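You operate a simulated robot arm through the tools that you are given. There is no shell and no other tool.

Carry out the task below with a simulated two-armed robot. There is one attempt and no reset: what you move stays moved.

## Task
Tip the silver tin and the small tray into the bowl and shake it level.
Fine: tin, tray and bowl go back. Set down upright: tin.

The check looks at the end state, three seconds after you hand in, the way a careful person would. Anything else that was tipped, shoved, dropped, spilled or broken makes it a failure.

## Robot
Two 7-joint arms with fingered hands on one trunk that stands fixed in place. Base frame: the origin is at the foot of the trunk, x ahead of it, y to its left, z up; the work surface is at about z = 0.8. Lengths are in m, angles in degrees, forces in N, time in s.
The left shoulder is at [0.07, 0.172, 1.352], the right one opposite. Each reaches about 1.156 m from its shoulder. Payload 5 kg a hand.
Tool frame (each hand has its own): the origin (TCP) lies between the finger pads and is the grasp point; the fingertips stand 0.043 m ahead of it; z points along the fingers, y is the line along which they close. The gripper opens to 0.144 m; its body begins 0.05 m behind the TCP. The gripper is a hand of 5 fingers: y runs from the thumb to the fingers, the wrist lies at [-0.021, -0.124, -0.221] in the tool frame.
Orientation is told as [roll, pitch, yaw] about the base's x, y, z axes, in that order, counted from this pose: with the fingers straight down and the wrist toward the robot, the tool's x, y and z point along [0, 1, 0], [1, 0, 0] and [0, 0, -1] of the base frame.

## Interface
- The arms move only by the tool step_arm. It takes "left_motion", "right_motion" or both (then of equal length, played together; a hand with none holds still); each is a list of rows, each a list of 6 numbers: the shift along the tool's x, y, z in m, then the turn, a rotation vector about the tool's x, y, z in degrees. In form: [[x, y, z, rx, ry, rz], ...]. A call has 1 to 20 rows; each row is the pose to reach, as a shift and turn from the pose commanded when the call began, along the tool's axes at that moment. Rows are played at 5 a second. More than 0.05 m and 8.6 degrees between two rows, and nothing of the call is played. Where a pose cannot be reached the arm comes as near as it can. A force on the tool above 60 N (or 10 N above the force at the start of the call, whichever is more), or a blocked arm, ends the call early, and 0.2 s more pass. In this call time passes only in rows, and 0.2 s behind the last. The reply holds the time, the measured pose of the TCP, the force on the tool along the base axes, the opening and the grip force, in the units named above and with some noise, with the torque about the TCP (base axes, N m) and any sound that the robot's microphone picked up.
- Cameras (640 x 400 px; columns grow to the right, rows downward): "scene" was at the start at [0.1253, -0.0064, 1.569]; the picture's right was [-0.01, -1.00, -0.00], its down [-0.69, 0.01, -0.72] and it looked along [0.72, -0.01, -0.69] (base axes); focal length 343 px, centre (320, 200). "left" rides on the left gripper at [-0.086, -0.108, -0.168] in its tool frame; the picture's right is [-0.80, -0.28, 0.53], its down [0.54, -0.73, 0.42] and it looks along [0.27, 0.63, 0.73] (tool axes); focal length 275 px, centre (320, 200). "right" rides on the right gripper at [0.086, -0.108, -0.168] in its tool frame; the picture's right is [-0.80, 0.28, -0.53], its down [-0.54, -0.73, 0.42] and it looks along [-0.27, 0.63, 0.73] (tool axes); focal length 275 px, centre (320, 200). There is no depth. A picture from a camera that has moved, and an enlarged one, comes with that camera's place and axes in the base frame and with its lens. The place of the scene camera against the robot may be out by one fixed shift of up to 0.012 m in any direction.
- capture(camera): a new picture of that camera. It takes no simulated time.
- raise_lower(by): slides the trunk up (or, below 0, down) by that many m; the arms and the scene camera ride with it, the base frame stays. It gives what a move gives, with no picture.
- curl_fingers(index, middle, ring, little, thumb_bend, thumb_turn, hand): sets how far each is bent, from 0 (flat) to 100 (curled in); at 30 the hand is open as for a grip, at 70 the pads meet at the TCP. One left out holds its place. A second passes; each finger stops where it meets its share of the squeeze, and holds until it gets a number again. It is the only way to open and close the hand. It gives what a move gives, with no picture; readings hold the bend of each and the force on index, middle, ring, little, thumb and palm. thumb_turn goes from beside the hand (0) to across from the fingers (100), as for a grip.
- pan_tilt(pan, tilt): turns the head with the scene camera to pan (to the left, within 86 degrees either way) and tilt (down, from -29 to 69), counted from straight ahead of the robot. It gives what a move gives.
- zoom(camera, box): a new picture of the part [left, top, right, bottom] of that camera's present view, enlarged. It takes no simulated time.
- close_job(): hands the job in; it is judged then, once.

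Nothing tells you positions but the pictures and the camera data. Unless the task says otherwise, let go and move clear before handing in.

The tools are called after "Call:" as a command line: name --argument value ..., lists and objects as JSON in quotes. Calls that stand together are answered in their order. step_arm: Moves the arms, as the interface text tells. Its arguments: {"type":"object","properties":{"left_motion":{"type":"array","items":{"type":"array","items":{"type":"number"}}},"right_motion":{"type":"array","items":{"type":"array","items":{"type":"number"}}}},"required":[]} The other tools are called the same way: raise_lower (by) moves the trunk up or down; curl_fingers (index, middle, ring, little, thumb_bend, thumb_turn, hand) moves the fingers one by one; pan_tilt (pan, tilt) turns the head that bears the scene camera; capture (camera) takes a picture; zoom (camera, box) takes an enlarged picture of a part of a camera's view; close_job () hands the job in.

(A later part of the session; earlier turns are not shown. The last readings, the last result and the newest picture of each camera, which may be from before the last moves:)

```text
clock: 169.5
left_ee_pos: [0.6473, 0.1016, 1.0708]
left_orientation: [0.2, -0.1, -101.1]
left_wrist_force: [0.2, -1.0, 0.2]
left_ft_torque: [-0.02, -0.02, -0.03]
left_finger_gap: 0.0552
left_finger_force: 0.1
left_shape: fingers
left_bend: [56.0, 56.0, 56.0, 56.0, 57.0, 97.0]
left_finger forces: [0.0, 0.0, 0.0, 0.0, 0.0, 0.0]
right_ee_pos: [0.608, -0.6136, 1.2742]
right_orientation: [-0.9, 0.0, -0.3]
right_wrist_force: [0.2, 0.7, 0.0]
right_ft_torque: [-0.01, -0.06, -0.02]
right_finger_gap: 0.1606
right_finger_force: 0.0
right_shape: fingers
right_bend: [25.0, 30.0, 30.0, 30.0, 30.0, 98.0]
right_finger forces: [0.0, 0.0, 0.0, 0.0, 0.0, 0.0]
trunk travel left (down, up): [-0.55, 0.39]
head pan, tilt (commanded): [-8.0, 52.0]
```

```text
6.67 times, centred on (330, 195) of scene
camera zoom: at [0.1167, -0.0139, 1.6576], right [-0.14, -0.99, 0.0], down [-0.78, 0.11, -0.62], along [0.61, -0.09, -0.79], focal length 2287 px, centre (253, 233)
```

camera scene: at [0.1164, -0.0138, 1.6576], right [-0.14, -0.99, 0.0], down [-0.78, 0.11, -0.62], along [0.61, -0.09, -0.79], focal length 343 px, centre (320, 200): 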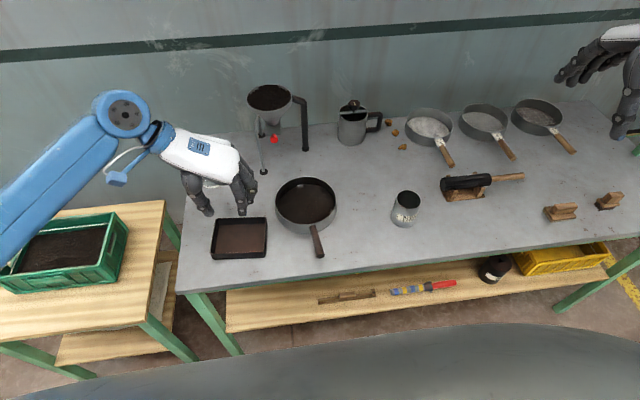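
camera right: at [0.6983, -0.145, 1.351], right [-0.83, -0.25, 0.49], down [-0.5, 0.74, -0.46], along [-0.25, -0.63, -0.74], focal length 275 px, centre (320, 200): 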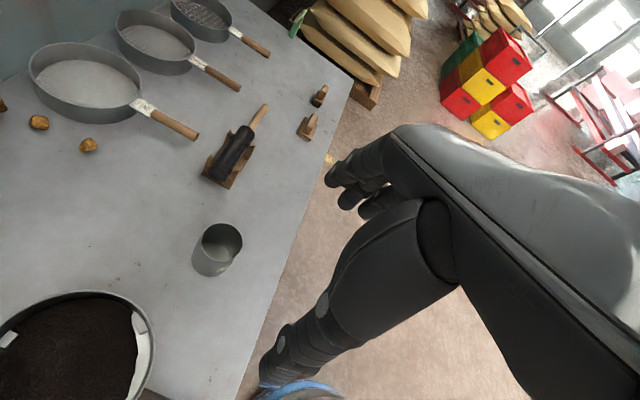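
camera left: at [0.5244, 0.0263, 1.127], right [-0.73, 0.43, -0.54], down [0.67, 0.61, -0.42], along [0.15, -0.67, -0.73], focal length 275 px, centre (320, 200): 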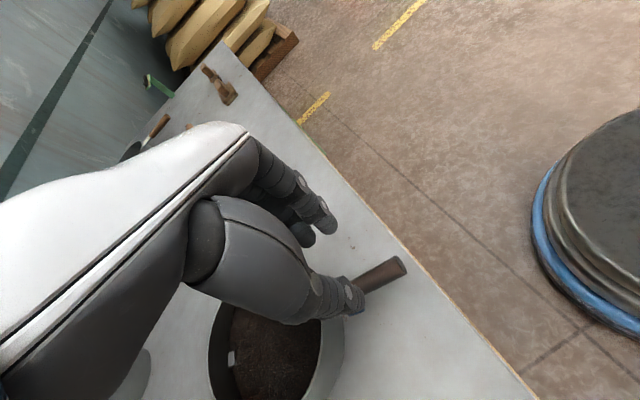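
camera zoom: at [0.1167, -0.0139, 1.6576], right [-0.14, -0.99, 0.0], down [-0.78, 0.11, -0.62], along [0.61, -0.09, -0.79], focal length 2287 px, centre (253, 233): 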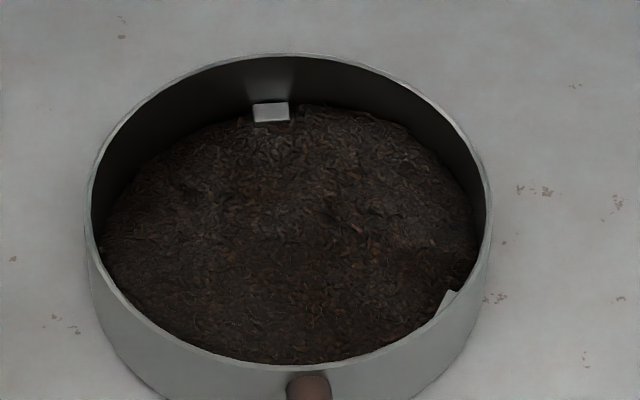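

The bowl is parallel to its original pose, only about 1 cm left and half a centimetre near. The leaf is spread over the whole bowl but still slightly domed, so I'll pinch the handle again and give it a proper shake.

Call:
step_arm --left_motion '[[-0.001, 0.03, 0, 0, 0, -1], [-0.002, 0.06, 0, 0, 0, -2], [-0.003, 0.09, 0.01, 0, 0, -3], [-0.004, 0.12, 0.025, 0, 0, -4], [-0.005, 0.15, 0.045, 0, 0, -5], [-0.006, 0.18, 0.07, 0, 0, -6], [-0.007, 0.2068, 0.1, 0, 0, -6], [-0.0073, 0.2068, 0.114, 0, 0, -6]]'

Call:
capture --camera "left"

Call:
zoom --camera "left" --box '[300, 230, 440, 330]'

```text
clock: 171.3
left_ee_pos: [0.5979, -0.1004, 0.9558]
left_orientation: [0.2, 0.0, -94.9]
left_wrist_force: [-0.2, 1.0, -0.1]
left_ft_torque: [-0.02, 0.03, -0.02]
left_finger_gap: 0.0553
left_finger_force: 0.0
left_shape: fingers
left_bend: [56.0, 56.0, 56.0, 56.0, 57.0, 97.0]
left_finger forces: [0.0, 0.1, 0.0, 0.0, 0.1, 0.1]
right_ee_pos: [0.6094, -0.6142, 1.2732]
right_orientation: [-0.9, 0.0, -0.1]
right_wrist_force: [0.4, 0.4, 0.6]
right_ft_torque: [-0.03, -0.03, 0.0]
right_finger_gap: 0.1602
right_finger_force: 0.1
right_shape: fingers
right_bend: [25.0, 30.0, 30.0, 30.0, 30.0, 98.0]
right_finger forces: [0.0, 0.0, 0.0, 0.0, 0.1, 0.0]
trunk travel left (down, up): [-0.55, 0.39]
head pan, tilt (commanded): [-8.0, 52.0]
```

```text
taken
camera left: at [0.518, 0.0151, 1.123], right [-0.77, 0.35, -0.54], down [0.6, 0.68, -0.42], along [0.21, -0.65, -0.73], focal length 275 px, centre (320, 200)
```

left: 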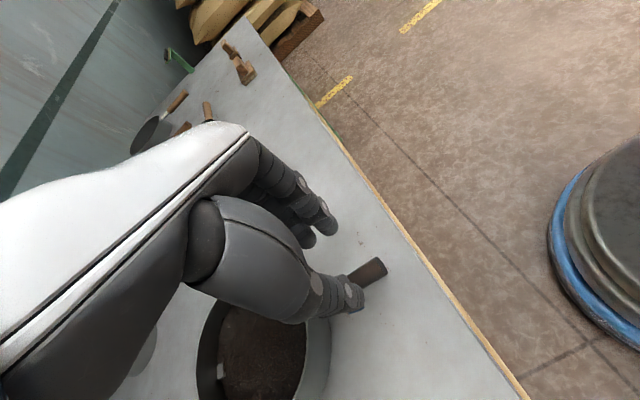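

```text
4.00 times, centred on (370, 280) of left
camera zoom: at [0.518, 0.0151, 1.123], right [-0.77, 0.35, -0.54], down [0.6, 0.68, -0.42], along [0.21, -0.65, -0.73], focal length 1101 px, centre (120, -120)
```

zoom: 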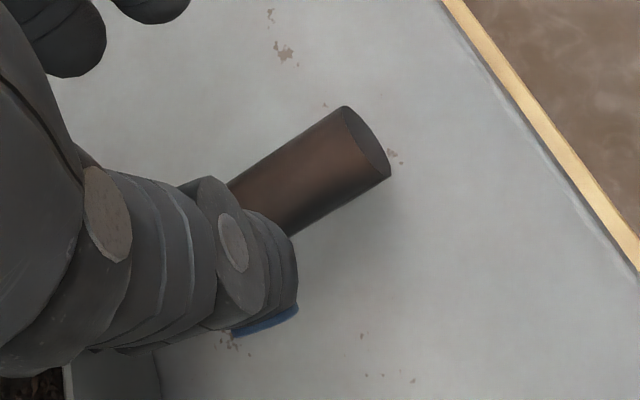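

Call:
step_arm --left_motion '[[0.002, 0.004, 0.02, 0, 0, -2], [0.004, 0.008, 0.05, 0, 0, -4], [0.004, 0.008, 0.08, 0, 0, -4], [0.004, 0.008, 0.1, 0, 0, -4], [0.004, 0.008, 0.1035, 0, 0, -4]]'

Call:
curl_fingers --hand "left" --index 62 --middle 62 --ring 62 --little 62 --thumb_bend 68

Call:
curl_fingers --hand "left" --thumb_bend 78

Call:
zoom --camera "left" --box '[260, 190, 420, 310]'

Call:
zoom --camera "scene" --box '[280, 160, 380, 260]'

```text
clock: 172.5
left_ee_pos: [0.6012, -0.1095, 0.8527]
left_orientation: [0.1, -0.1, -91.1]
left_wrist_force: [0.4, 0.0, -0.1]
left_ft_torque: [-0.02, 0.02, 0.03]
left_finger_gap: 0.0552
left_finger_force: 0.0
left_shape: fingers
left_bend: [56.0, 56.0, 56.0, 56.0, 57.0, 97.0]
left_finger forces: [0.0, 0.0, 0.1, 0.1, 0.0, 0.0]
right_ee_pos: [0.6084, -0.6149, 1.2718]
right_orientation: [-0.8, 0.0, -0.1]
right_wrist_force: [-0.3, 0.5, 0.7]
right_ft_torque: [0.01, 0.02, -0.01]
right_finger_gap: 0.1606
right_finger_force: 0.0
right_shape: fingers
right_bend: [25.0, 30.0, 30.0, 30.0, 30.0, 98.0]
right_finger forces: [0.0, 0.1, 0.0, 0.0, 0.0, 0.0]
trunk travel left (down, up): [-0.55, 0.39]
head pan, tilt (commanded): [-8.0, 52.0]
```

```text
clock: 173.5
left_ee_pos: [0.6011, -0.1095, 0.8524]
left_orientation: [0.1, 0.0, -90.8]
left_wrist_force: [-0.6, 0.8, -0.5]
left_ft_torque: [-0.01, 0.0, 0.0]
left_finger_gap: 0.0264
left_finger_force: 0.5
left_shape: fingers
left_bend: [62.0, 62.0, 62.0, 62.0, 67.0, 97.0]
left_finger forces: [0.0, 0.0, 0.0, 0.0, 0.6, 0.1]
right_ee_pos: [0.6089, -0.6164, 1.2712]
right_orientation: [-0.8, 0.0, -0.2]
right_wrist_force: [-0.4, 0.7, 0.2]
right_ft_torque: [0.01, -0.01, 0.01]
right_finger_gap: 0.1602
right_finger_force: 0.0
right_shape: fingers
right_bend: [25.0, 30.0, 30.0, 30.0, 30.0, 98.0]
right_finger forces: [0.0, 0.1, 0.0, 0.0, 0.1, 0.0]
trunk travel left (down, up): [-0.55, 0.39]
head pan, tilt (commanded): [-8.0, 52.0]
```

```text
clock: 174.5
left_ee_pos: [0.6019, -0.1108, 0.8538]
left_orientation: [0.0, 0.1, -91.0]
left_wrist_force: [-0.4, -1.6, -0.2]
left_ft_torque: [-0.05, -0.2, -0.25]
left_finger_gap: 0.0101
left_finger_force: 5.3
left_shape: fingers
left_bend: [61.0, 62.0, 62.0, 61.0, 76.0, 97.0]
left_finger forces: [1.5, 0.0, 0.1, 3.2, 5.7, 0.0]
right_ee_pos: [0.6078, -0.6152, 1.2712]
right_orientation: [-0.8, -0.1, -0.1]
right_wrist_force: [-0.7, 0.0, -0.2]
right_ft_torque: [-0.01, 0.01, -0.01]
right_finger_gap: 0.1602
right_finger_force: 0.1
right_shape: fingers
right_bend: [25.0, 30.0, 30.0, 30.0, 30.0, 98.0]
right_finger forces: [0.1, 0.1, 0.0, 0.0, 0.1, 0.1]
trunk travel left (down, up): [-0.55, 0.39]
head pan, tilt (commanded): [-8.0, 52.0]
```

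```text
3.33 times, centred on (340, 250) of left
camera zoom: at [0.5153, 0.0004, 1.0203], right [-0.79, 0.3, -0.54], down [0.56, 0.72, -0.42], along [0.26, -0.63, -0.73], focal length 918 px, centre (253, 33)
```

zoom: 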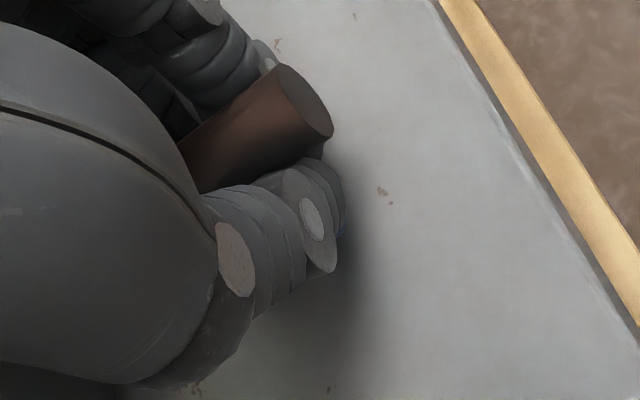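

```text
4.00 times, centred on (330, 210) of scene
camera zoom: at [0.1173, -0.0163, 1.6576], right [-0.14, -0.99, 0.0], down [-0.78, 0.11, -0.62], along [0.61, -0.09, -0.79], focal length 1372 px, centre (280, 160)
```

zoom: 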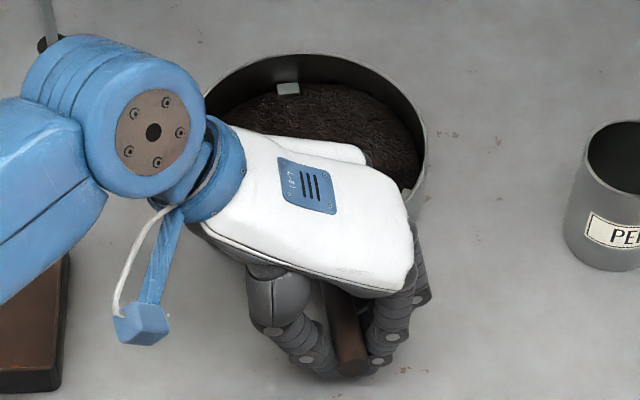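

The grip is balanced again (index, little finger and thumb). I tighten the thumb and then shake along the handle in short quick strokes.

Call:
curl_fingers --hand "left" --thumb_bend 84

Call:
zoom --camera "scene" --box '[280, 160, 380, 260]'

```text
clock: 175.5
left_ee_pos: [0.6021, -0.1095, 0.8525]
left_orientation: [0.1, 0.0, -91.0]
left_wrist_force: [-0.1, -0.3, 0.0]
left_ft_torque: [-0.01, -0.1, -0.14]
left_finger_gap: 0.0102
left_finger_force: 10.2
left_shape: fingers
left_bend: [59.0, 62.0, 62.0, 61.0, 79.0, 97.0]
left_finger forces: [7.2, 0.0, 0.1, 2.0, 11.6, 0.0]
right_ee_pos: [0.6083, -0.6149, 1.2714]
right_orientation: [-0.7, 0.0, -0.2]
right_wrist_force: [-0.6, -0.1, 0.4]
right_ft_torque: [0.0, 0.0, -0.02]
right_finger_gap: 0.1606
right_finger_force: 0.0
right_shape: fingers
right_bend: [25.0, 30.0, 30.0, 30.0, 30.0, 98.0]
right_finger forces: [0.0, 0.1, 0.0, 0.0, 0.1, 0.0]
trunk travel left (down, up): [-0.55, 0.39]
head pan, tilt (commanded): [-8.0, 52.0]
```

```text
4.00 times, centred on (330, 210) of scene
camera zoom: at [0.1173, -0.0161, 1.6576], right [-0.14, -0.99, 0.0], down [-0.78, 0.11, -0.62], along [0.61, -0.09, -0.79], focal length 1372 px, centre (280, 160)
```

zoom: 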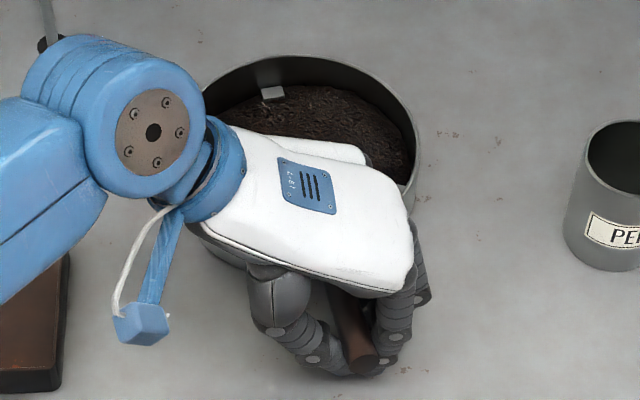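

Call:
step_arm --left_motion '[[0.008, 0, 0, 0, 0, 0], [-0.006, 0, 0, 0, 0, 0], [0.008, 0, 0, 0, 0, 0], [-0.006, 0, 0, 0, 0, 0], [0.008, 0, 0, 0, 0, 0], [-0.006, 0, 0, 0, 0, 0], [0.008, 0, 0, 0, 0, 0], [0.001, 0, 0, 0, 0, 0]]'

Call:
zoom --camera "scene" --box '[280, 160, 380, 260]'

```text
clock: 177.3
left_ee_pos: [0.6029, -0.1107, 0.8549]
left_orientation: [0.1, 0.0, -90.9]
left_wrist_force: [0.5, 0.6, -2.0]
left_ft_torque: [-0.01, -0.01, 0.01]
left_finger_gap: 0.0105
left_finger_force: 10.4
left_shape: fingers
left_bend: [58.0, 62.0, 62.0, 62.0, 80.0, 97.0]
left_finger forces: [8.0, 0.1, 0.0, 1.0, 11.2, 0.0]
right_ee_pos: [0.6081, -0.6155, 1.2716]
right_orientation: [-0.7, 0.0, -0.3]
right_wrist_force: [0.0, 0.5, 0.2]
right_ft_torque: [-0.03, 0.01, 0.03]
right_finger_gap: 0.1605
right_finger_force: 0.1
right_shape: fingers
right_bend: [25.0, 30.0, 30.0, 30.0, 30.0, 98.0]
right_finger forces: [0.0, 0.1, 0.0, 0.1, 0.1, 0.0]
trunk travel left (down, up): [-0.55, 0.39]
head pan, tilt (commanded): [-8.0, 52.0]
```

```text
4.00 times, centred on (330, 210) of scene
camera zoom: at [0.1176, -0.0161, 1.6575], right [-0.14, -0.99, 0.0], down [-0.78, 0.11, -0.62], along [0.61, -0.09, -0.79], focal length 1372 px, centre (280, 160)
```

zoom: 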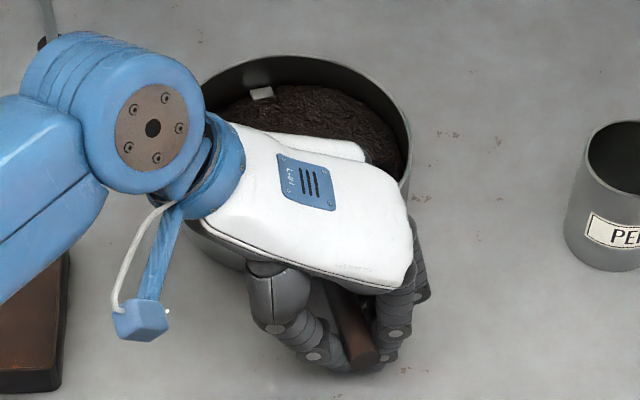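

The strokes work, though the bowl creeps a little to the left on forward strokes. I shake again along the handle's actual direction, which counteracts that.

Call:
step_arm --left_motion '[[0.01, -0.003, 0, 0, 0, 0], [-0.01, 0.001, 0, 0, 0, 0], [0.01, -0.003, 0, 0, 0, 0], [-0.01, 0.001, 0, 0, 0, 0], [0.01, -0.003, 0, 0, 0, 0], [-0.01, 0.001, 0, 0, 0, 0], [0.01, -0.003, 0, 0, 0, 0], [-0.01, 0.001, 0, 0, 0, 0], [0.01, -0.003, 0, 0, 0, 0], [-0.01, 0.001, 0, 0, 0, 0], [0.01, -0.003, 0, 0, 0, 0], [0, 0, 0, 0, 0, 0]]'

Call:
zoom --camera "scene" --box '[280, 160, 380, 260]'

```text
clock: 179.9
left_ee_pos: [0.6022, -0.1091, 0.8525]
left_orientation: [0.2, 0.0, -90.8]
left_wrist_force: [0.8, 0.8, -1.4]
left_ft_torque: [-0.02, 0.0, 0.02]
left_finger_gap: 0.0106
left_finger_force: 10.0
left_shape: fingers
left_bend: [58.0, 62.0, 62.0, 62.0, 80.0, 97.0]
left_finger forces: [8.2, 0.0, 0.1, 0.7, 10.7, 0.0]
right_ee_pos: [0.6084, -0.6152, 1.2725]
right_orientation: [-0.8, 0.0, -0.2]
right_wrist_force: [-0.7, -0.8, 0.5]
right_ft_torque: [0.05, -0.01, 0.01]
right_finger_gap: 0.1603
right_finger_force: 0.0
right_shape: fingers
right_bend: [25.0, 30.0, 30.0, 30.0, 30.0, 98.0]
right_finger forces: [0.0, 0.0, 0.0, 0.1, 0.1, 0.0]
trunk travel left (down, up): [-0.55, 0.39]
head pan, tilt (commanded): [-8.0, 52.0]
```

```text
4.00 times, centred on (330, 210) of scene
camera zoom: at [0.1177, -0.0161, 1.6575], right [-0.14, -0.99, 0.0], down [-0.78, 0.11, -0.62], along [0.61, -0.09, -0.79], focal length 1372 px, centre (280, 160)
```

zoom: 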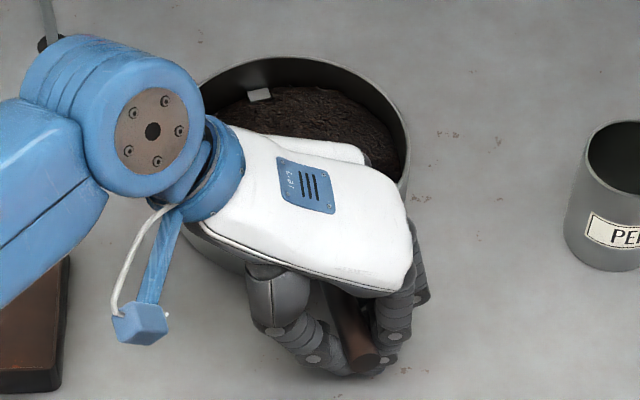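

Call:
step_arm --left_motion '[[0.014, -0.004, 0, 0, 0, 0], [-0.014, 0.002, 0, 0, 0, 0], [0.014, -0.004, 0, 0, 0, 0], [-0.014, 0.002, 0, 0, 0, 0], [0.014, -0.004, 0, 0, 0, 0], [-0.014, 0.002, 0, 0, 0, 0], [0.014, -0.004, 0, 0, 0, 0], [-0.014, 0.002, 0, 0, 0, 0], [0.014, -0.004, 0, 0, 0, 0], [-0.014, 0.002, 0, 0, 0, 0], [0.014, -0.004, 0, 0, 0, 0], [-0.014, 0.002, 0, 0, 0, 0], [0.014, -0.004, 0, 0, 0, 0], [-0.014, 0.002, 0, 0, 0, 0], [0.014, -0.004, 0, 0, 0, 0], [0.001, 0, 0, 0, 0, 0]]'

Call:
zoom --camera "scene" --box '[280, 160, 380, 260]'

```text
clock: 183.3
left_ee_pos: [0.6047, -0.1097, 0.8536]
left_orientation: [0.0, 0.0, -90.9]
left_wrist_force: [1.7, -0.8, -1.7]
left_ft_torque: [0.0, -0.02, 0.01]
left_finger_gap: 0.0103
left_finger_force: 9.5
left_shape: fingers
left_bend: [58.0, 62.0, 62.0, 62.0, 80.0, 97.0]
left_finger forces: [8.2, 0.1, 0.1, 0.4, 10.8, 0.0]
right_ee_pos: [0.6086, -0.6159, 1.2713]
right_orientation: [-0.7, 0.0, -0.2]
right_wrist_force: [0.3, 0.0, -0.3]
right_ft_torque: [0.0, -0.05, 0.01]
right_finger_gap: 0.1604
right_finger_force: 0.0
right_shape: fingers
right_bend: [25.0, 30.0, 30.0, 30.0, 30.0, 98.0]
right_finger forces: [0.0, 0.0, 0.0, 0.0, 0.0, 0.0]
trunk travel left (down, up): [-0.55, 0.39]
head pan, tilt (commanded): [-8.0, 52.0]
```

```text
4.00 times, centred on (330, 210) of scene
camera zoom: at [0.1178, -0.0162, 1.6575], right [-0.14, -0.99, 0.0], down [-0.78, 0.11, -0.62], along [0.61, -0.09, -0.79], focal length 1372 px, centre (280, 160)
```

zoom: 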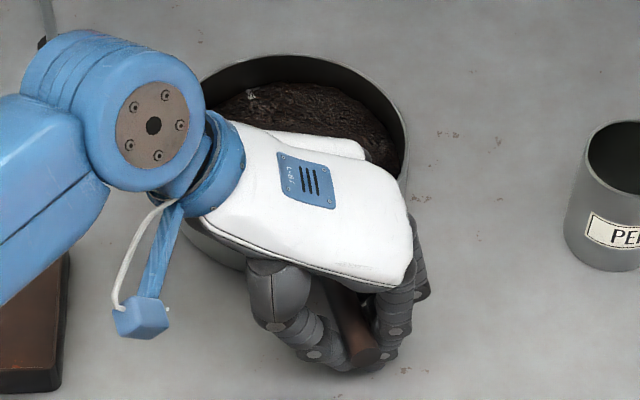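

The leaf responds well to the strokes and has spread to the far wall. I finish with a series of fading symmetric strokes to settle it evenly.

Call:
step_arm --left_motion '[[-0.012, 0.002, 0, 0, 0, 0], [0.01, -0.002, 0, 0, 0, 0], [-0.01, 0.002, 0, 0, 0, 0], [0.01, -0.002, 0, 0, 0, 0], [-0.01, 0.002, 0, 0, 0, 0], [0.009, -0.002, 0, 0, 0, 0], [-0.009, 0.002, 0, 0, 0, 0], [0.008, -0.002, 0, 0, 0, 0], [-0.008, 0.001, 0, 0, 0, 0], [0.007, -0.001, 0, 0, 0, 0], [-0.006, 0.001, 0, 0, 0, 0], [0.005, -0.001, 0, 0, 0, 0], [-0.004, 0.001, 0, 0, 0, 0], [0.004, -0.001, 0, 0, 0, 0], [-0.003, 0, 0, 0, 0, 0], [0.002, 0, 0, 0, 0, 0], [0, 0, 0, 0, 0, 0]]'

Call:
zoom --camera "scene" --box '[280, 160, 380, 260]'

```text
clock: 186.9
left_ee_pos: [0.6038, -0.1101, 0.8537]
left_orientation: [0.1, 0.0, -90.8]
left_wrist_force: [0.1, 0.1, -2.6]
left_ft_torque: [0.02, -0.03, 0.02]
left_finger_gap: 0.0108
left_finger_force: 9.4
left_shape: fingers
left_bend: [58.0, 62.0, 62.0, 62.0, 80.0, 97.0]
left_finger forces: [8.1, 0.0, 0.1, 0.4, 10.5, 0.0]
right_ee_pos: [0.6081, -0.6143, 1.2723]
right_orientation: [-0.7, 0.0, -0.2]
right_wrist_force: [0.2, 0.3, -0.6]
right_ft_torque: [0.01, 0.01, 0.0]
right_finger_gap: 0.1601
right_finger_force: 0.0
right_shape: fingers
right_bend: [25.0, 30.0, 30.0, 30.0, 30.0, 98.0]
right_finger forces: [0.1, 0.0, 0.0, 0.0, 0.0, 0.1]
trunk travel left (down, up): [-0.55, 0.39]
head pan, tilt (commanded): [-8.0, 52.0]
```

```text
4.00 times, centred on (330, 210) of scene
camera zoom: at [0.1178, -0.0161, 1.6575], right [-0.14, -0.99, 0.0], down [-0.78, 0.11, -0.62], along [0.61, -0.09, -0.79], focal length 1372 px, centre (280, 160)
```

zoom: 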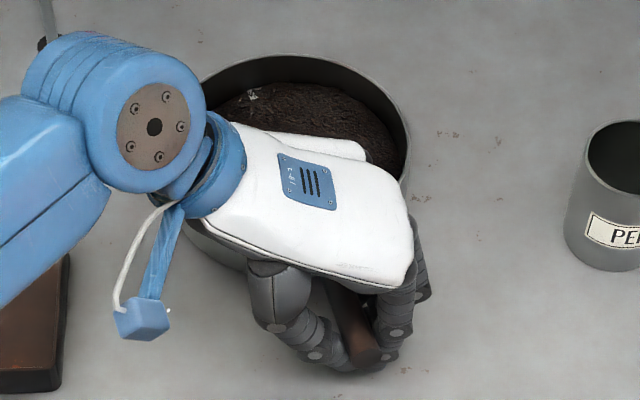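

Call:
curl_fingers --hand "left" --index 60 --little 61 --thumb_bend 72

Call:
curl_fingers --hand "left" --index 56 --middle 56 --ring 56 --little 56 --thumb_bend 58

Call:
step_arm --left_motion '[[0, 0, -0.03, 0, 0, 0], [0, 0, -0.07, 0, 0, 0], [0, 0, -0.11, 0, 0, 0], [0, -0.04, -0.14, 0, 0, 0], [0, -0.08, -0.16, 0, 0, 0], [0, -0.12, -0.18, 0, 0, 0], [0, -0.16, -0.2, 0, 0, 0], [0, -0.2, -0.22, 0, 0, 0]]'

Call:
zoom --camera "scene" --box '[280, 160, 380, 260]'

Call:
zoom --camera "scene" --box '[285, 165, 365, 225]'

Call:
capture --camera "left"

```text
clock: 187.9
left_ee_pos: [0.6026, -0.1102, 0.8526]
left_orientation: [0.2, 0.0, -91.0]
left_wrist_force: [0.3, -0.2, 0.6]
left_ft_torque: [-0.02, -0.01, 0.0]
left_finger_gap: 0.0206
left_finger_force: 0.6
left_shape: fingers
left_bend: [60.0, 62.0, 62.0, 61.0, 72.0, 97.0]
left_finger forces: [0.4, 0.1, 0.1, 0.0, 0.1, 0.1]
right_ee_pos: [0.609, -0.6154, 1.2715]
right_orientation: [-0.8, 0.0, -0.2]
right_wrist_force: [0.4, -0.1, 0.4]
right_ft_torque: [0.02, -0.03, 0.01]
right_finger_gap: 0.1604
right_finger_force: 0.1
right_shape: fingers
right_bend: [25.0, 30.0, 30.0, 30.0, 30.0, 98.0]
right_finger forces: [0.0, 0.0, 0.0, 0.0, 0.0, 0.0]
trunk travel left (down, up): [-0.55, 0.39]
head pan, tilt (commanded): [-8.0, 52.0]
```

```text
clock: 188.9
left_ee_pos: [0.6032, -0.1113, 0.8538]
left_orientation: [0.0, 0.1, -90.9]
left_wrist_force: [0.3, -0.8, -0.3]
left_ft_torque: [-0.04, -0.01, 0.0]
left_finger_gap: 0.0545
left_finger_force: 0.2
left_shape: fingers
left_bend: [56.0, 56.0, 56.0, 56.0, 57.0, 97.0]
left_finger forces: [0.0, 0.0, 0.1, 0.0, 0.1, 0.0]
right_ee_pos: [0.6082, -0.6154, 1.2721]
right_orientation: [-0.8, 0.0, -0.3]
right_wrist_force: [-0.6, -0.7, -0.7]
right_ft_torque: [0.02, -0.01, 0.02]
right_finger_gap: 0.1603
right_finger_force: 0.1
right_shape: fingers
right_bend: [25.0, 30.0, 30.0, 30.0, 30.0, 98.0]
right_finger forces: [0.0, 0.0, 0.0, 0.0, 0.2, 0.0]
trunk travel left (down, up): [-0.55, 0.39]
head pan, tilt (commanded): [-8.0, 52.0]
```

```text
clock: 190.7
left_ee_pos: [0.6093, 0.0941, 1.0726]
left_orientation: [0.2, -0.1, -91.0]
left_wrist_force: [-0.7, -0.2, 0.1]
left_ft_torque: [-0.01, -0.01, 0.01]
left_finger_gap: 0.0551
left_finger_force: 0.0
left_shape: fingers
left_bend: [56.0, 56.0, 56.0, 56.0, 57.0, 97.0]
left_finger forces: [0.0, 0.0, 0.1, 0.0, 0.0, 0.0]
right_ee_pos: [0.6087, -0.6137, 1.273]
right_orientation: [-1.0, 0.0, -0.3]
right_wrist_force: [-0.1, 0.1, 0.3]
right_ft_torque: [-0.07, 0.0, -0.03]
right_finger_gap: 0.1605
right_finger_force: 0.0
right_shape: fingers
right_bend: [25.0, 30.0, 30.0, 30.0, 30.0, 98.0]
right_finger forces: [0.0, 0.1, 0.0, 0.1, 0.0, 0.0]
trunk travel left (down, up): [-0.55, 0.39]
head pan, tilt (commanded): [-8.0, 52.0]
```

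```text
4.00 times, centred on (330, 210) of scene
camera zoom: at [0.1163, -0.0135, 1.6576], right [-0.14, -0.99, 0.0], down [-0.78, 0.11, -0.62], along [0.61, -0.09, -0.79], focal length 1372 px, centre (280, 160)
```

zoom: 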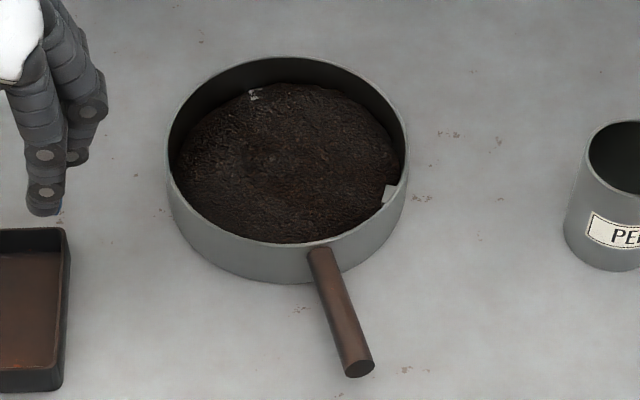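

```text
6.67 times, centred on (325, 195) of scene
camera zoom: at [0.1163, -0.0135, 1.6576], right [-0.14, -0.99, 0.0], down [-0.78, 0.11, -0.62], along [0.61, -0.09, -0.79], focal length 2287 px, centre (287, 233)
```

zoom: 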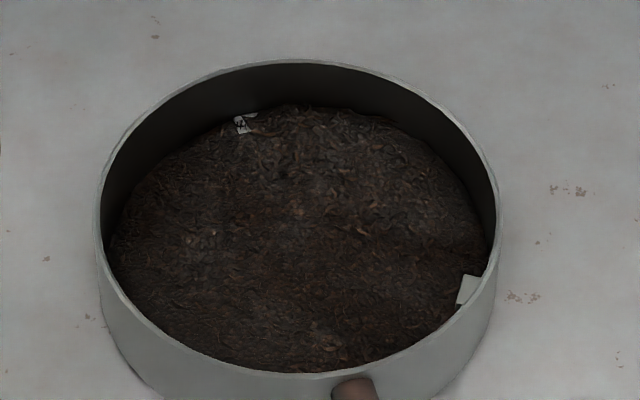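

```text
taken
camera left: at [0.523, 0.2052, 1.24], right [-0.79, 0.3, -0.54], down [0.56, 0.72, -0.42], along [0.26, -0.63, -0.73], focal length 275 px, centre (320, 200)
```

left: 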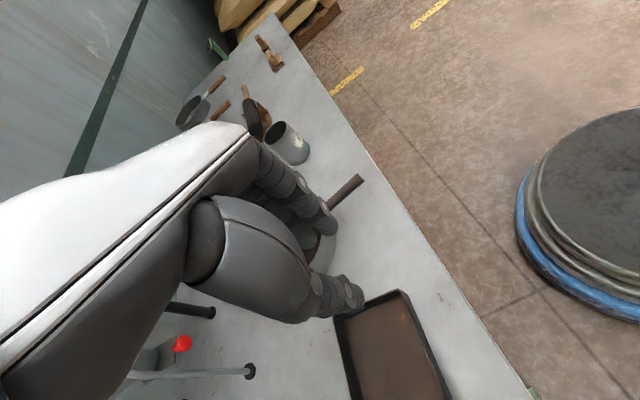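

The leaf now lies flat over the whole bowl. What remains is to bring the bowl the last 2.5 cm right and about 1 cm forward, and turn it about 9 degrees clockwise. I set the hand as a beak at its left-near side, angled so that the push goes in the needed direction.

Call:
curl_fingers --hand "left" --index 62 --middle 62 --ring 62 --little 62 --thumb_bend 76

Call:
step_arm --left_motion '[[0.03, 0.018, 0.01, 0, 0, -6], [0.06, 0.036, 0.03, 0, 0, -12], [0.09, 0.052, 0.06, 0, 0, -18], [0.1, 0.06, 0.09, 0, 0, -19]]'

Call:
zoom --camera "scene" --box '[220, 130, 380, 260]'

Call:
capture --camera "left"

```text
clock: 191.7
left_ee_pos: [0.6099, 0.0921, 1.0724]
left_orientation: [0.0, 0.0, -91.0]
left_wrist_force: [0.6, -0.1, 0.3]
left_ft_torque: [0.02, -0.03, 0.02]
left_finger_gap: 0.0081
left_finger_force: 0.1
left_shape: fingers
left_bend: [62.0, 62.0, 62.0, 62.0, 76.0, 97.0]
left_finger forces: [0.1, 0.1, 0.0, 0.1, 0.0, 0.0]
right_ee_pos: [0.6081, -0.6154, 1.2709]
right_orientation: [-0.8, 0.0, -0.1]
right_wrist_force: [-0.1, 0.1, 0.2]
right_ft_torque: [0.0, 0.01, 0.02]
right_finger_gap: 0.1605
right_finger_force: 0.0
right_shape: fingers
right_bend: [25.0, 30.0, 30.0, 30.0, 30.0, 98.0]
right_finger forces: [0.0, 0.1, 0.0, 0.0, 0.1, 0.1]
trunk travel left (down, up): [-0.55, 0.39]
head pan, tilt (commanded): [-8.0, 52.0]
```

```text
clock: 192.7
left_ee_pos: [0.7079, 0.0261, 0.9823]
left_orientation: [0.1, 0.1, -71.9]
left_wrist_force: [-0.1, 0.6, 0.2]
left_ft_torque: [-0.04, 0.03, -0.01]
left_finger_gap: 0.008
left_finger_force: 0.1
left_shape: fingers
left_bend: [62.0, 62.0, 62.0, 62.0, 76.0, 97.0]
left_finger forces: [0.0, 0.0, 0.0, 0.0, 0.1, 0.0]
right_ee_pos: [0.6093, -0.6143, 1.2716]
right_orientation: [-0.9, 0.0, -0.1]
right_wrist_force: [-1.1, -0.4, 0.1]
right_ft_torque: [0.01, 0.0, 0.01]
right_finger_gap: 0.1604
right_finger_force: 0.1
right_shape: fingers
right_bend: [25.0, 30.0, 30.0, 30.0, 30.0, 98.0]
right_finger forces: [0.1, 0.1, 0.0, 0.0, 0.0, 0.1]
trunk travel left (down, up): [-0.55, 0.39]
head pan, tilt (commanded): [-8.0, 52.0]
```

```text
3.08 times, centred on (300, 195) of scene
camera zoom: at [0.1179, -0.0163, 1.6576], right [-0.14, -0.99, 0.0], down [-0.78, 0.11, -0.62], along [0.61, -0.09, -0.79], focal length 1055 px, centre (382, 215)
```

zoom: 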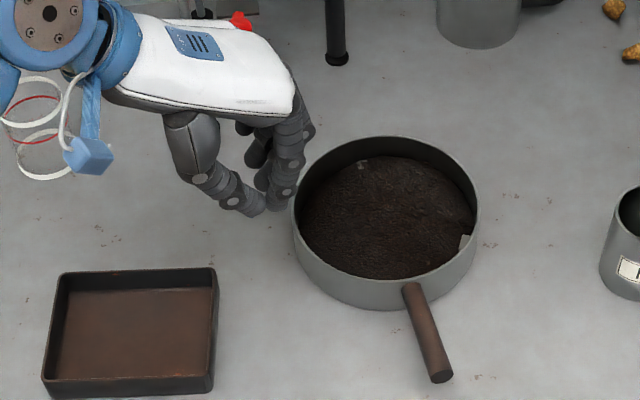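

```text
taken
camera left: at [0.59, 0.1036, 1.1503], right [-0.84, 0.02, -0.54], down [0.29, 0.86, -0.42], along [0.45, -0.51, -0.73], focal length 275 px, centre (320, 200)
```

left: 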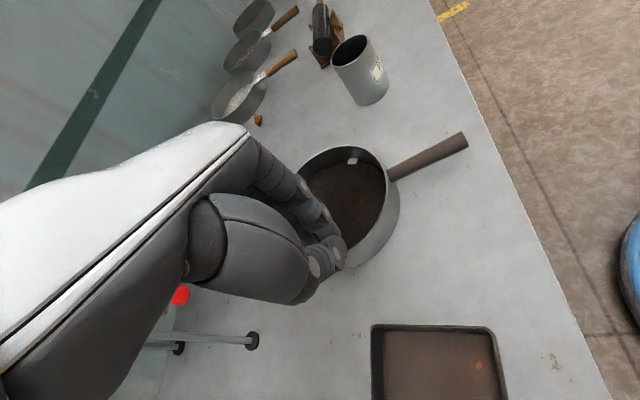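

Call:
step_arm --left_motion '[[0, -0.01, 0.02, 0, 0, 0], [0, -0.012, 0.055, 0, 0, 0], [0, -0.012, 0.09, 0, 0, 0], [0, -0.012, 0.115, 0, 0, 0], [0, -0.012, 0.1245, 0, 0, 0]]'

Call:
zoom --camera "scene" --box '[220, 130, 380, 260]'

Call:
capture --camera "left"

```text
clock: 193.9
left_ee_pos: [0.7025, 0.0394, 0.8591]
left_orientation: [0.2, -0.1, -71.9]
left_wrist_force: [-0.1, 1.2, -0.4]
left_ft_torque: [-0.01, -0.03, -0.01]
left_finger_gap: 0.0083
left_finger_force: 0.1
left_shape: fingers
left_bend: [62.0, 62.0, 62.0, 62.0, 76.0, 97.0]
left_finger forces: [0.0, 0.1, 0.0, 0.0, 0.1, 0.1]
right_ee_pos: [0.6078, -0.6148, 1.2728]
right_orientation: [-0.9, 0.0, -0.3]
right_wrist_force: [-0.6, -1.0, -0.1]
right_ft_torque: [0.01, 0.03, -0.01]
right_finger_gap: 0.1605
right_finger_force: 0.0
right_shape: fingers
right_bend: [25.0, 30.0, 30.0, 30.0, 30.0, 98.0]
right_finger forces: [0.0, 0.0, 0.0, 0.0, 0.1, 0.0]
trunk travel left (down, up): [-0.55, 0.39]
head pan, tilt (commanded): [-8.0, 52.0]
```

```text
3.08 times, centred on (300, 195) of scene
camera zoom: at [0.1175, -0.0161, 1.6576], right [-0.14, -0.99, 0.0], down [-0.78, 0.11, -0.62], along [0.61, -0.09, -0.79], focal length 1055 px, centre (382, 215)
```

zoom: 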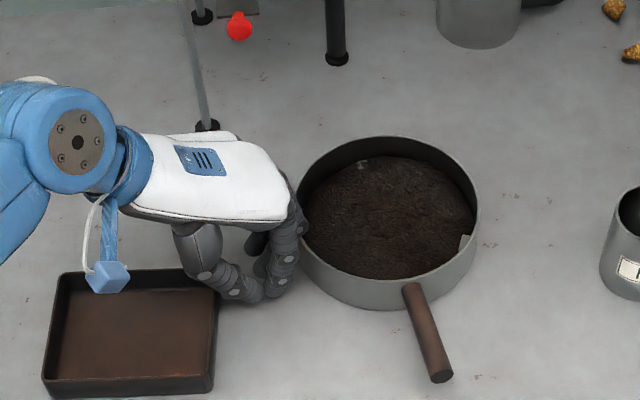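

```text
taken
camera left: at [0.5853, 0.1169, 1.0257], right [-0.84, 0.02, -0.54], down [0.29, 0.86, -0.42], along [0.45, -0.51, -0.73], focal length 275 px, centre (320, 200)
```

left: 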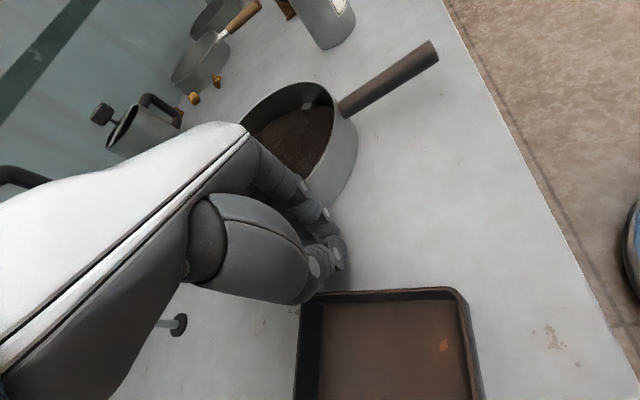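

No contact with the tray. I push along the planned direction in small steps.

Call:
step_arm --left_motion '[[0, 0.005, 0, 0, 0, 0], [0, 0.01, 0, 0, 0, 0], [0, 0.015, 0, 0, 0, 0], [0, 0.02, 0, 0, 0, 0]]'

Call:
zoom --camera "scene" --box '[280, 160, 380, 260]'

```text
clock: 194.9
left_ee_pos: [0.7082, 0.0226, 0.8586]
left_orientation: [0.2, 0.0, -72.0]
left_wrist_force: [-1.0, 2.0, 0.8]
left_ft_torque: [-0.08, -0.04, -0.01]
left_finger_gap: 0.008
left_finger_force: 0.9
left_shape: fingers
left_bend: [62.0, 63.0, 62.0, 62.0, 76.0, 97.0]
left_finger forces: [0.1, 2.2, 0.0, 0.0, 0.0, 0.0]
right_ee_pos: [0.6077, -0.614, 1.2715]
right_orientation: [-0.8, 0.1, -0.3]
right_wrist_force: [-0.5, -0.7, 0.0]
right_ft_torque: [0.0, 0.01, 0.04]
right_finger_gap: 0.1606
right_finger_force: 0.1
right_shape: fingers
right_bend: [25.0, 30.0, 30.0, 30.0, 30.0, 98.0]
right_finger forces: [0.0, 0.0, 0.1, 0.0, 0.0, 0.0]
trunk travel left (down, up): [-0.55, 0.39]
head pan, tilt (commanded): [-8.0, 52.0]
```

```text
4.00 times, centred on (330, 210) of scene
camera zoom: at [0.1171, -0.016, 1.6576], right [-0.14, -0.99, 0.0], down [-0.78, 0.11, -0.62], along [0.61, -0.09, -0.79], focal length 1372 px, centre (280, 160)
```

zoom: 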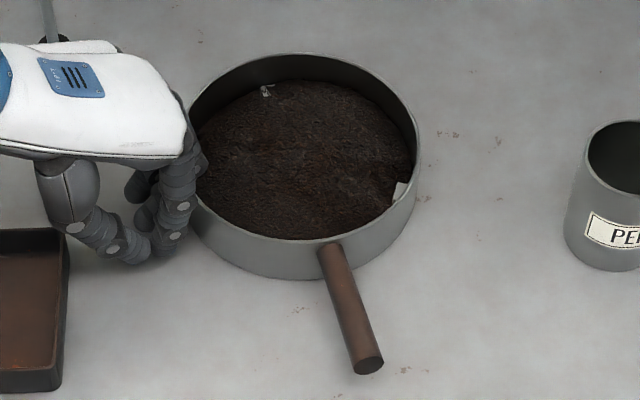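

Call:
step_arm --left_motion '[[0, 0.005, 0, 0, 0, 0], [0.001, 0.01, 0, 0, 0, 0], [0.002, 0.015, 0, 0, 0, 0], [0.002, 0.018, 0, 0, 0, 0]]'

Call:
zoom --camera "scene" --box '[280, 160, 380, 260]'

```text
clock: 195.9
left_ee_pos: [0.7152, 0.0044, 0.8589]
left_orientation: [0.1, 0.0, -72.0]
left_wrist_force: [0.0, 1.3, -0.2]
left_ft_torque: [-0.03, 0.0, 0.06]
left_finger_gap: 0.0079
left_finger_force: 0.5
left_shape: fingers
left_bend: [62.0, 63.0, 62.0, 62.0, 76.0, 97.0]
left_finger forces: [0.0, 1.4, 0.0, 0.0, 0.0, 0.0]
right_ee_pos: [0.6082, -0.615, 1.2713]
right_orientation: [-0.9, 0.0, -0.2]
right_wrist_force: [0.0, -0.1, -0.3]
right_ft_torque: [-0.01, -0.02, 0.01]
right_finger_gap: 0.1603
right_finger_force: 0.1
right_shape: fingers
right_bend: [25.0, 30.0, 30.0, 30.0, 30.0, 98.0]
right_finger forces: [0.0, 0.0, 0.0, 0.0, 0.0, 0.0]
trunk travel left (down, up): [-0.55, 0.39]
head pan, tilt (commanded): [-8.0, 52.0]
```

```text
4.00 times, centred on (330, 210) of scene
camera zoom: at [0.1172, -0.0161, 1.6575], right [-0.14, -0.99, 0.0], down [-0.78, 0.11, -0.62], along [0.61, -0.09, -0.79], focal length 1372 px, centre (280, 160)
```

zoom: 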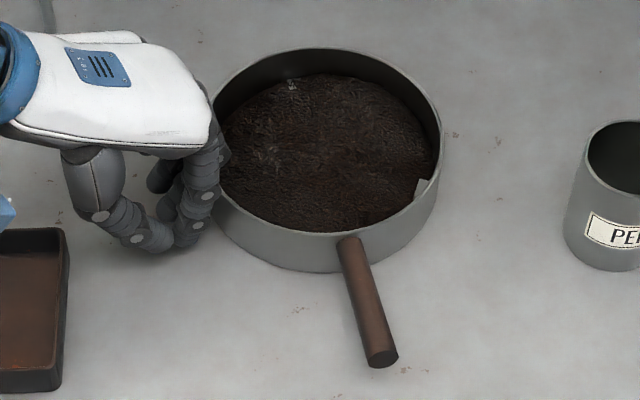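

The bowl's centre is back, about 6 mm over to the right, which suits the last step: turning the handle back by moving its end about 3 cm left. I lift the hand and bring it open over the handle.

Call:
step_arm --left_motion '[[0, -0.012, 0, 0, 0, 0], [0, -0.014, -0.03, 0, 0, 0], [0, -0.014, -0.07, 0, 0, 0], [-0.02, -0.01, -0.105, 0, 0, 2], [-0.05, 0.01, -0.11, 0, 0, 4], [-0.085, 0.035, -0.11, 0, 0, 7], [-0.12, 0.065, -0.11, 0, 0, 10], [-0.151, 0.0985, -0.1, 0, 0, 13]]'

Call:
curl_fingers --hand "left" --index 56 --middle 56 --ring 56 --little 56 --thumb_bend 57

Call:
zoom --camera "left" --box '[300, 230, 440, 330]'

Call:
zoom --camera "scene" --box '[280, 160, 380, 260]'

```text
clock: 197.7
left_ee_pos: [0.6052, -0.1366, 0.959]
left_orientation: [0.1, 0.1, -84.9]
left_wrist_force: [0.4, -0.7, -0.5]
left_ft_torque: [-0.04, 0.01, -0.07]
left_finger_gap: 0.008
left_finger_force: 0.0
left_shape: fingers
left_bend: [62.0, 62.0, 62.0, 62.0, 76.0, 97.0]
left_finger forces: [0.1, 0.0, 0.0, 0.1, 0.0, 0.1]
right_ee_pos: [0.6086, -0.6163, 1.27]
right_orientation: [-0.8, 0.0, -0.1]
right_wrist_force: [0.8, 0.2, -0.1]
right_ft_torque: [0.02, 0.03, -0.02]
right_finger_gap: 0.1603
right_finger_force: 0.1
right_shape: fingers
right_bend: [25.0, 30.0, 30.0, 30.0, 30.0, 98.0]
right_finger forces: [0.0, 0.1, 0.1, 0.1, 0.0, 0.0]
trunk travel left (down, up): [-0.55, 0.39]
head pan, tilt (commanded): [-8.0, 52.0]
```

```text
clock: 198.7
left_ee_pos: [0.6034, -0.1352, 0.9592]
left_orientation: [0.1, 0.0, -84.9]
left_wrist_force: [-0.8, 0.2, 1.1]
left_ft_torque: [-0.01, 0.02, 0.0]
left_finger_gap: 0.0564
left_finger_force: 0.0
left_shape: fingers
left_bend: [56.0, 56.0, 56.0, 56.0, 56.0, 97.0]
left_finger forces: [0.0, 0.1, 0.0, 0.0, 0.1, 0.0]
right_ee_pos: [0.6089, -0.6144, 1.273]
right_orientation: [-0.7, 0.0, -0.2]
right_wrist_force: [0.3, 0.8, -0.2]
right_ft_torque: [-0.02, 0.01, 0.02]
right_finger_gap: 0.1603
right_finger_force: 0.0
right_shape: fingers
right_bend: [25.0, 30.0, 30.0, 30.0, 30.0, 98.0]
right_finger forces: [0.1, 0.0, 0.0, 0.0, 0.1, 0.0]
trunk travel left (down, up): [-0.55, 0.39]
head pan, tilt (commanded): [-8.0, 52.0]
```

```text
4.00 times, centred on (370, 280) of left
camera zoom: at [0.5066, -0.0348, 1.1267], right [-0.82, 0.21, -0.54], down [0.48, 0.77, -0.42], along [0.32, -0.6, -0.73], focal length 1101 px, centre (120, -120)
```

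zoom: 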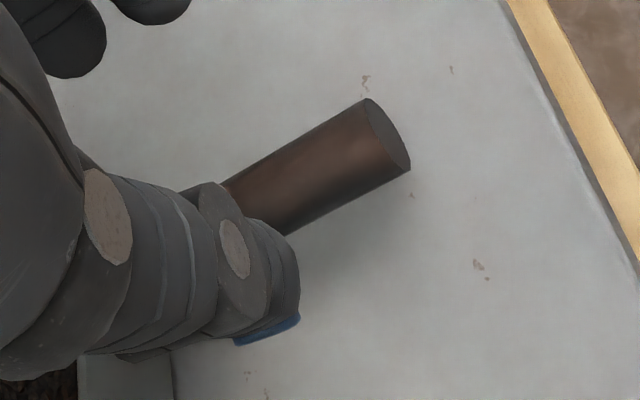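

```text
4.00 times, centred on (330, 210) of scene
camera zoom: at [0.1171, -0.0158, 1.6576], right [-0.14, -0.99, 0.0], down [-0.78, 0.11, -0.62], along [0.61, -0.09, -0.79], focal length 1372 px, centre (280, 160)
```

zoom: 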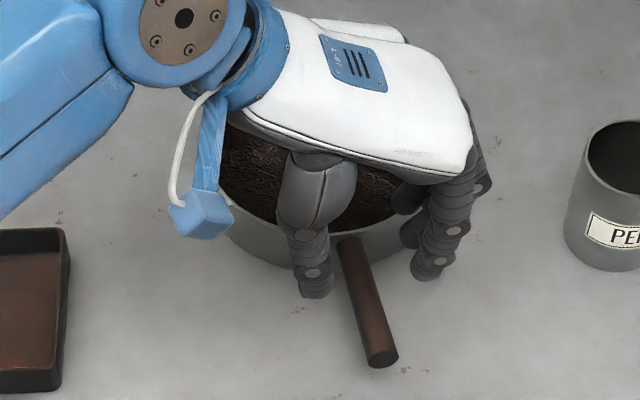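

The handle lies parallel and close to the fingers. I lower the open hand around it and draw the handle end to the left with the fingers.

Call:
step_arm --left_motion '[[0, 0, 0.03, 0, 0, 0], [0, 0, 0.06, 0, 0, 0], [0, 0, 0.09, 0, 0, 0], [0, 0, 0.1055, 0, 0, 0]]'

Call:
step_arm --left_motion '[[0, -0.005, 0, 0, 0, 0], [0, -0.01, 0, 0, 0, 0], [0, -0.015, 0, 0, 0, 0], [0, -0.02, 0, 0, 0, 0]]'

Call:
zoom --camera "scene" --box '[280, 160, 380, 260]'

```text
clock: 199.7
left_ee_pos: [0.603, -0.1367, 0.8539]
left_orientation: [0.1, 0.0, -84.9]
left_wrist_force: [0.4, 0.2, 0.9]
left_ft_torque: [0.04, 0.02, -0.01]
left_finger_gap: 0.0563
left_finger_force: 0.0
left_shape: fingers
left_bend: [56.0, 56.0, 56.0, 56.0, 56.0, 97.0]
left_finger forces: [0.0, 0.1, 0.1, 0.0, 0.0, 0.0]
right_ee_pos: [0.6075, -0.6143, 1.2705]
right_orientation: [-0.8, 0.0, -0.3]
right_wrist_force: [-1.0, 0.1, -0.2]
right_ft_torque: [0.01, -0.01, -0.02]
right_finger_gap: 0.1605
right_finger_force: 0.0
right_shape: fingers
right_bend: [25.0, 30.0, 30.0, 30.0, 30.0, 98.0]
right_finger forces: [0.0, 0.1, 0.0, 0.1, 0.0, 0.0]
trunk travel left (down, up): [-0.55, 0.39]
head pan, tilt (commanded): [-8.0, 52.0]
```

```text
clock: 200.7
left_ee_pos: [0.6008, -0.1165, 0.8543]
left_orientation: [0.1, 0.0, -84.9]
left_wrist_force: [0.4, -0.4, -0.9]
left_ft_torque: [-0.04, 0.01, -0.03]
left_finger_gap: 0.0562
left_finger_force: 0.3
left_shape: fingers
left_bend: [56.0, 56.0, 56.0, 56.0, 56.0, 97.0]
left_finger forces: [0.0, 0.1, 0.0, 0.7, 0.0, 0.0]
right_ee_pos: [0.6081, -0.6145, 1.2722]
right_orientation: [-0.8, 0.0, -0.2]
right_wrist_force: [0.3, -0.9, -0.1]
right_ft_torque: [-0.01, 0.01, 0.0]
right_finger_gap: 0.1605
right_finger_force: 0.1
right_shape: fingers
right_bend: [25.0, 30.0, 30.0, 30.0, 30.0, 98.0]
right_finger forces: [0.1, 0.0, 0.0, 0.1, 0.1, 0.1]
trunk travel left (down, up): [-0.55, 0.39]
head pan, tilt (commanded): [-8.0, 52.0]
```

```text
4.00 times, centred on (330, 210) of scene
camera zoom: at [0.1172, -0.0158, 1.6576], right [-0.14, -0.99, 0.0], down [-0.78, 0.11, -0.62], along [0.61, -0.09, -0.79], focal length 1372 px, centre (280, 160)
```

zoom: 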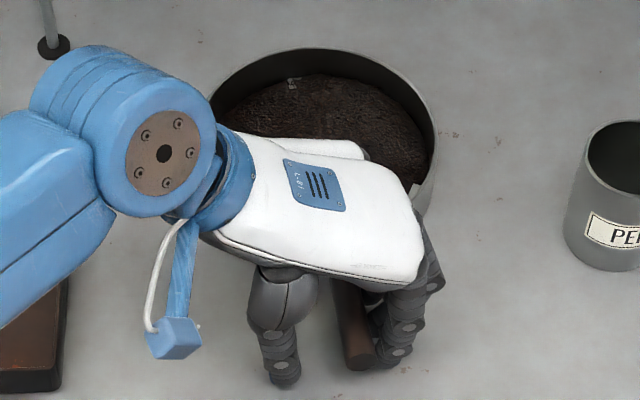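

The little finger pushed near the bowl and shifted it left; its centre is now exactly back. Only the handle end needs about 1.5 cm more to the left, so I turn the hand so that the index finger leads.

Call:
step_arm --left_motion '[[0, 0, 0, 0, 0, 6], [0, 0, 0, 0, 0, 12], [0, -0.004, 0, 0, 0, 12], [0, -0.008, 0, 0, 0, 12], [0, -0.012, 0, 0, 0, 12]]'

Call:
zoom --camera "scene" --box '[280, 160, 380, 260]'

```text
clock: 201.9
left_ee_pos: [0.6002, -0.1041, 0.8556]
left_orientation: [0.0, 0.0, -97.0]
left_wrist_force: [0.3, -0.2, -0.5]
left_ft_torque: [0.03, 0.02, 0.01]
left_finger_gap: 0.057
left_finger_force: 1.0
left_shape: fingers
left_bend: [56.0, 56.0, 56.0, 56.0, 56.0, 97.0]
left_finger forces: [0.4, 0.0, 0.0, 0.0, 0.1, 0.1]
right_ee_pos: [0.6074, -0.6155, 1.2711]
right_orientation: [-0.8, -0.1, -0.1]
right_wrist_force: [-0.4, 0.3, -0.7]
right_ft_torque: [0.0, 0.02, -0.02]
right_finger_gap: 0.1601
right_finger_force: 0.1
right_shape: fingers
right_bend: [25.0, 30.0, 30.0, 30.0, 30.0, 98.0]
right_finger forces: [0.0, 0.0, 0.0, 0.1, 0.0, 0.0]
trunk travel left (down, up): [-0.55, 0.39]
head pan, tilt (commanded): [-8.0, 52.0]
```

```text
4.00 times, centred on (330, 210) of scene
camera zoom: at [0.1174, -0.0162, 1.6575], right [-0.14, -0.99, 0.0], down [-0.78, 0.11, -0.62], along [0.61, -0.09, -0.79], focal length 1372 px, centre (280, 160)
```

zoom: 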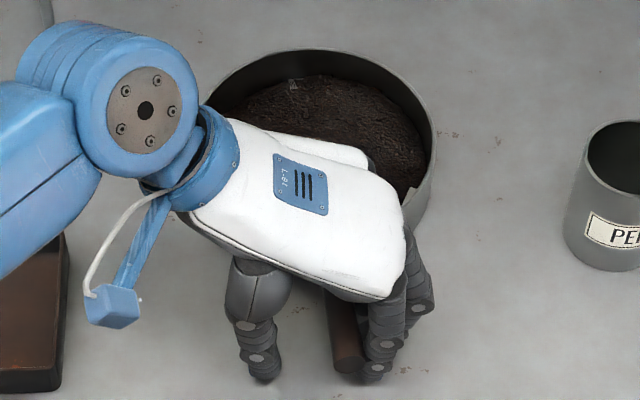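

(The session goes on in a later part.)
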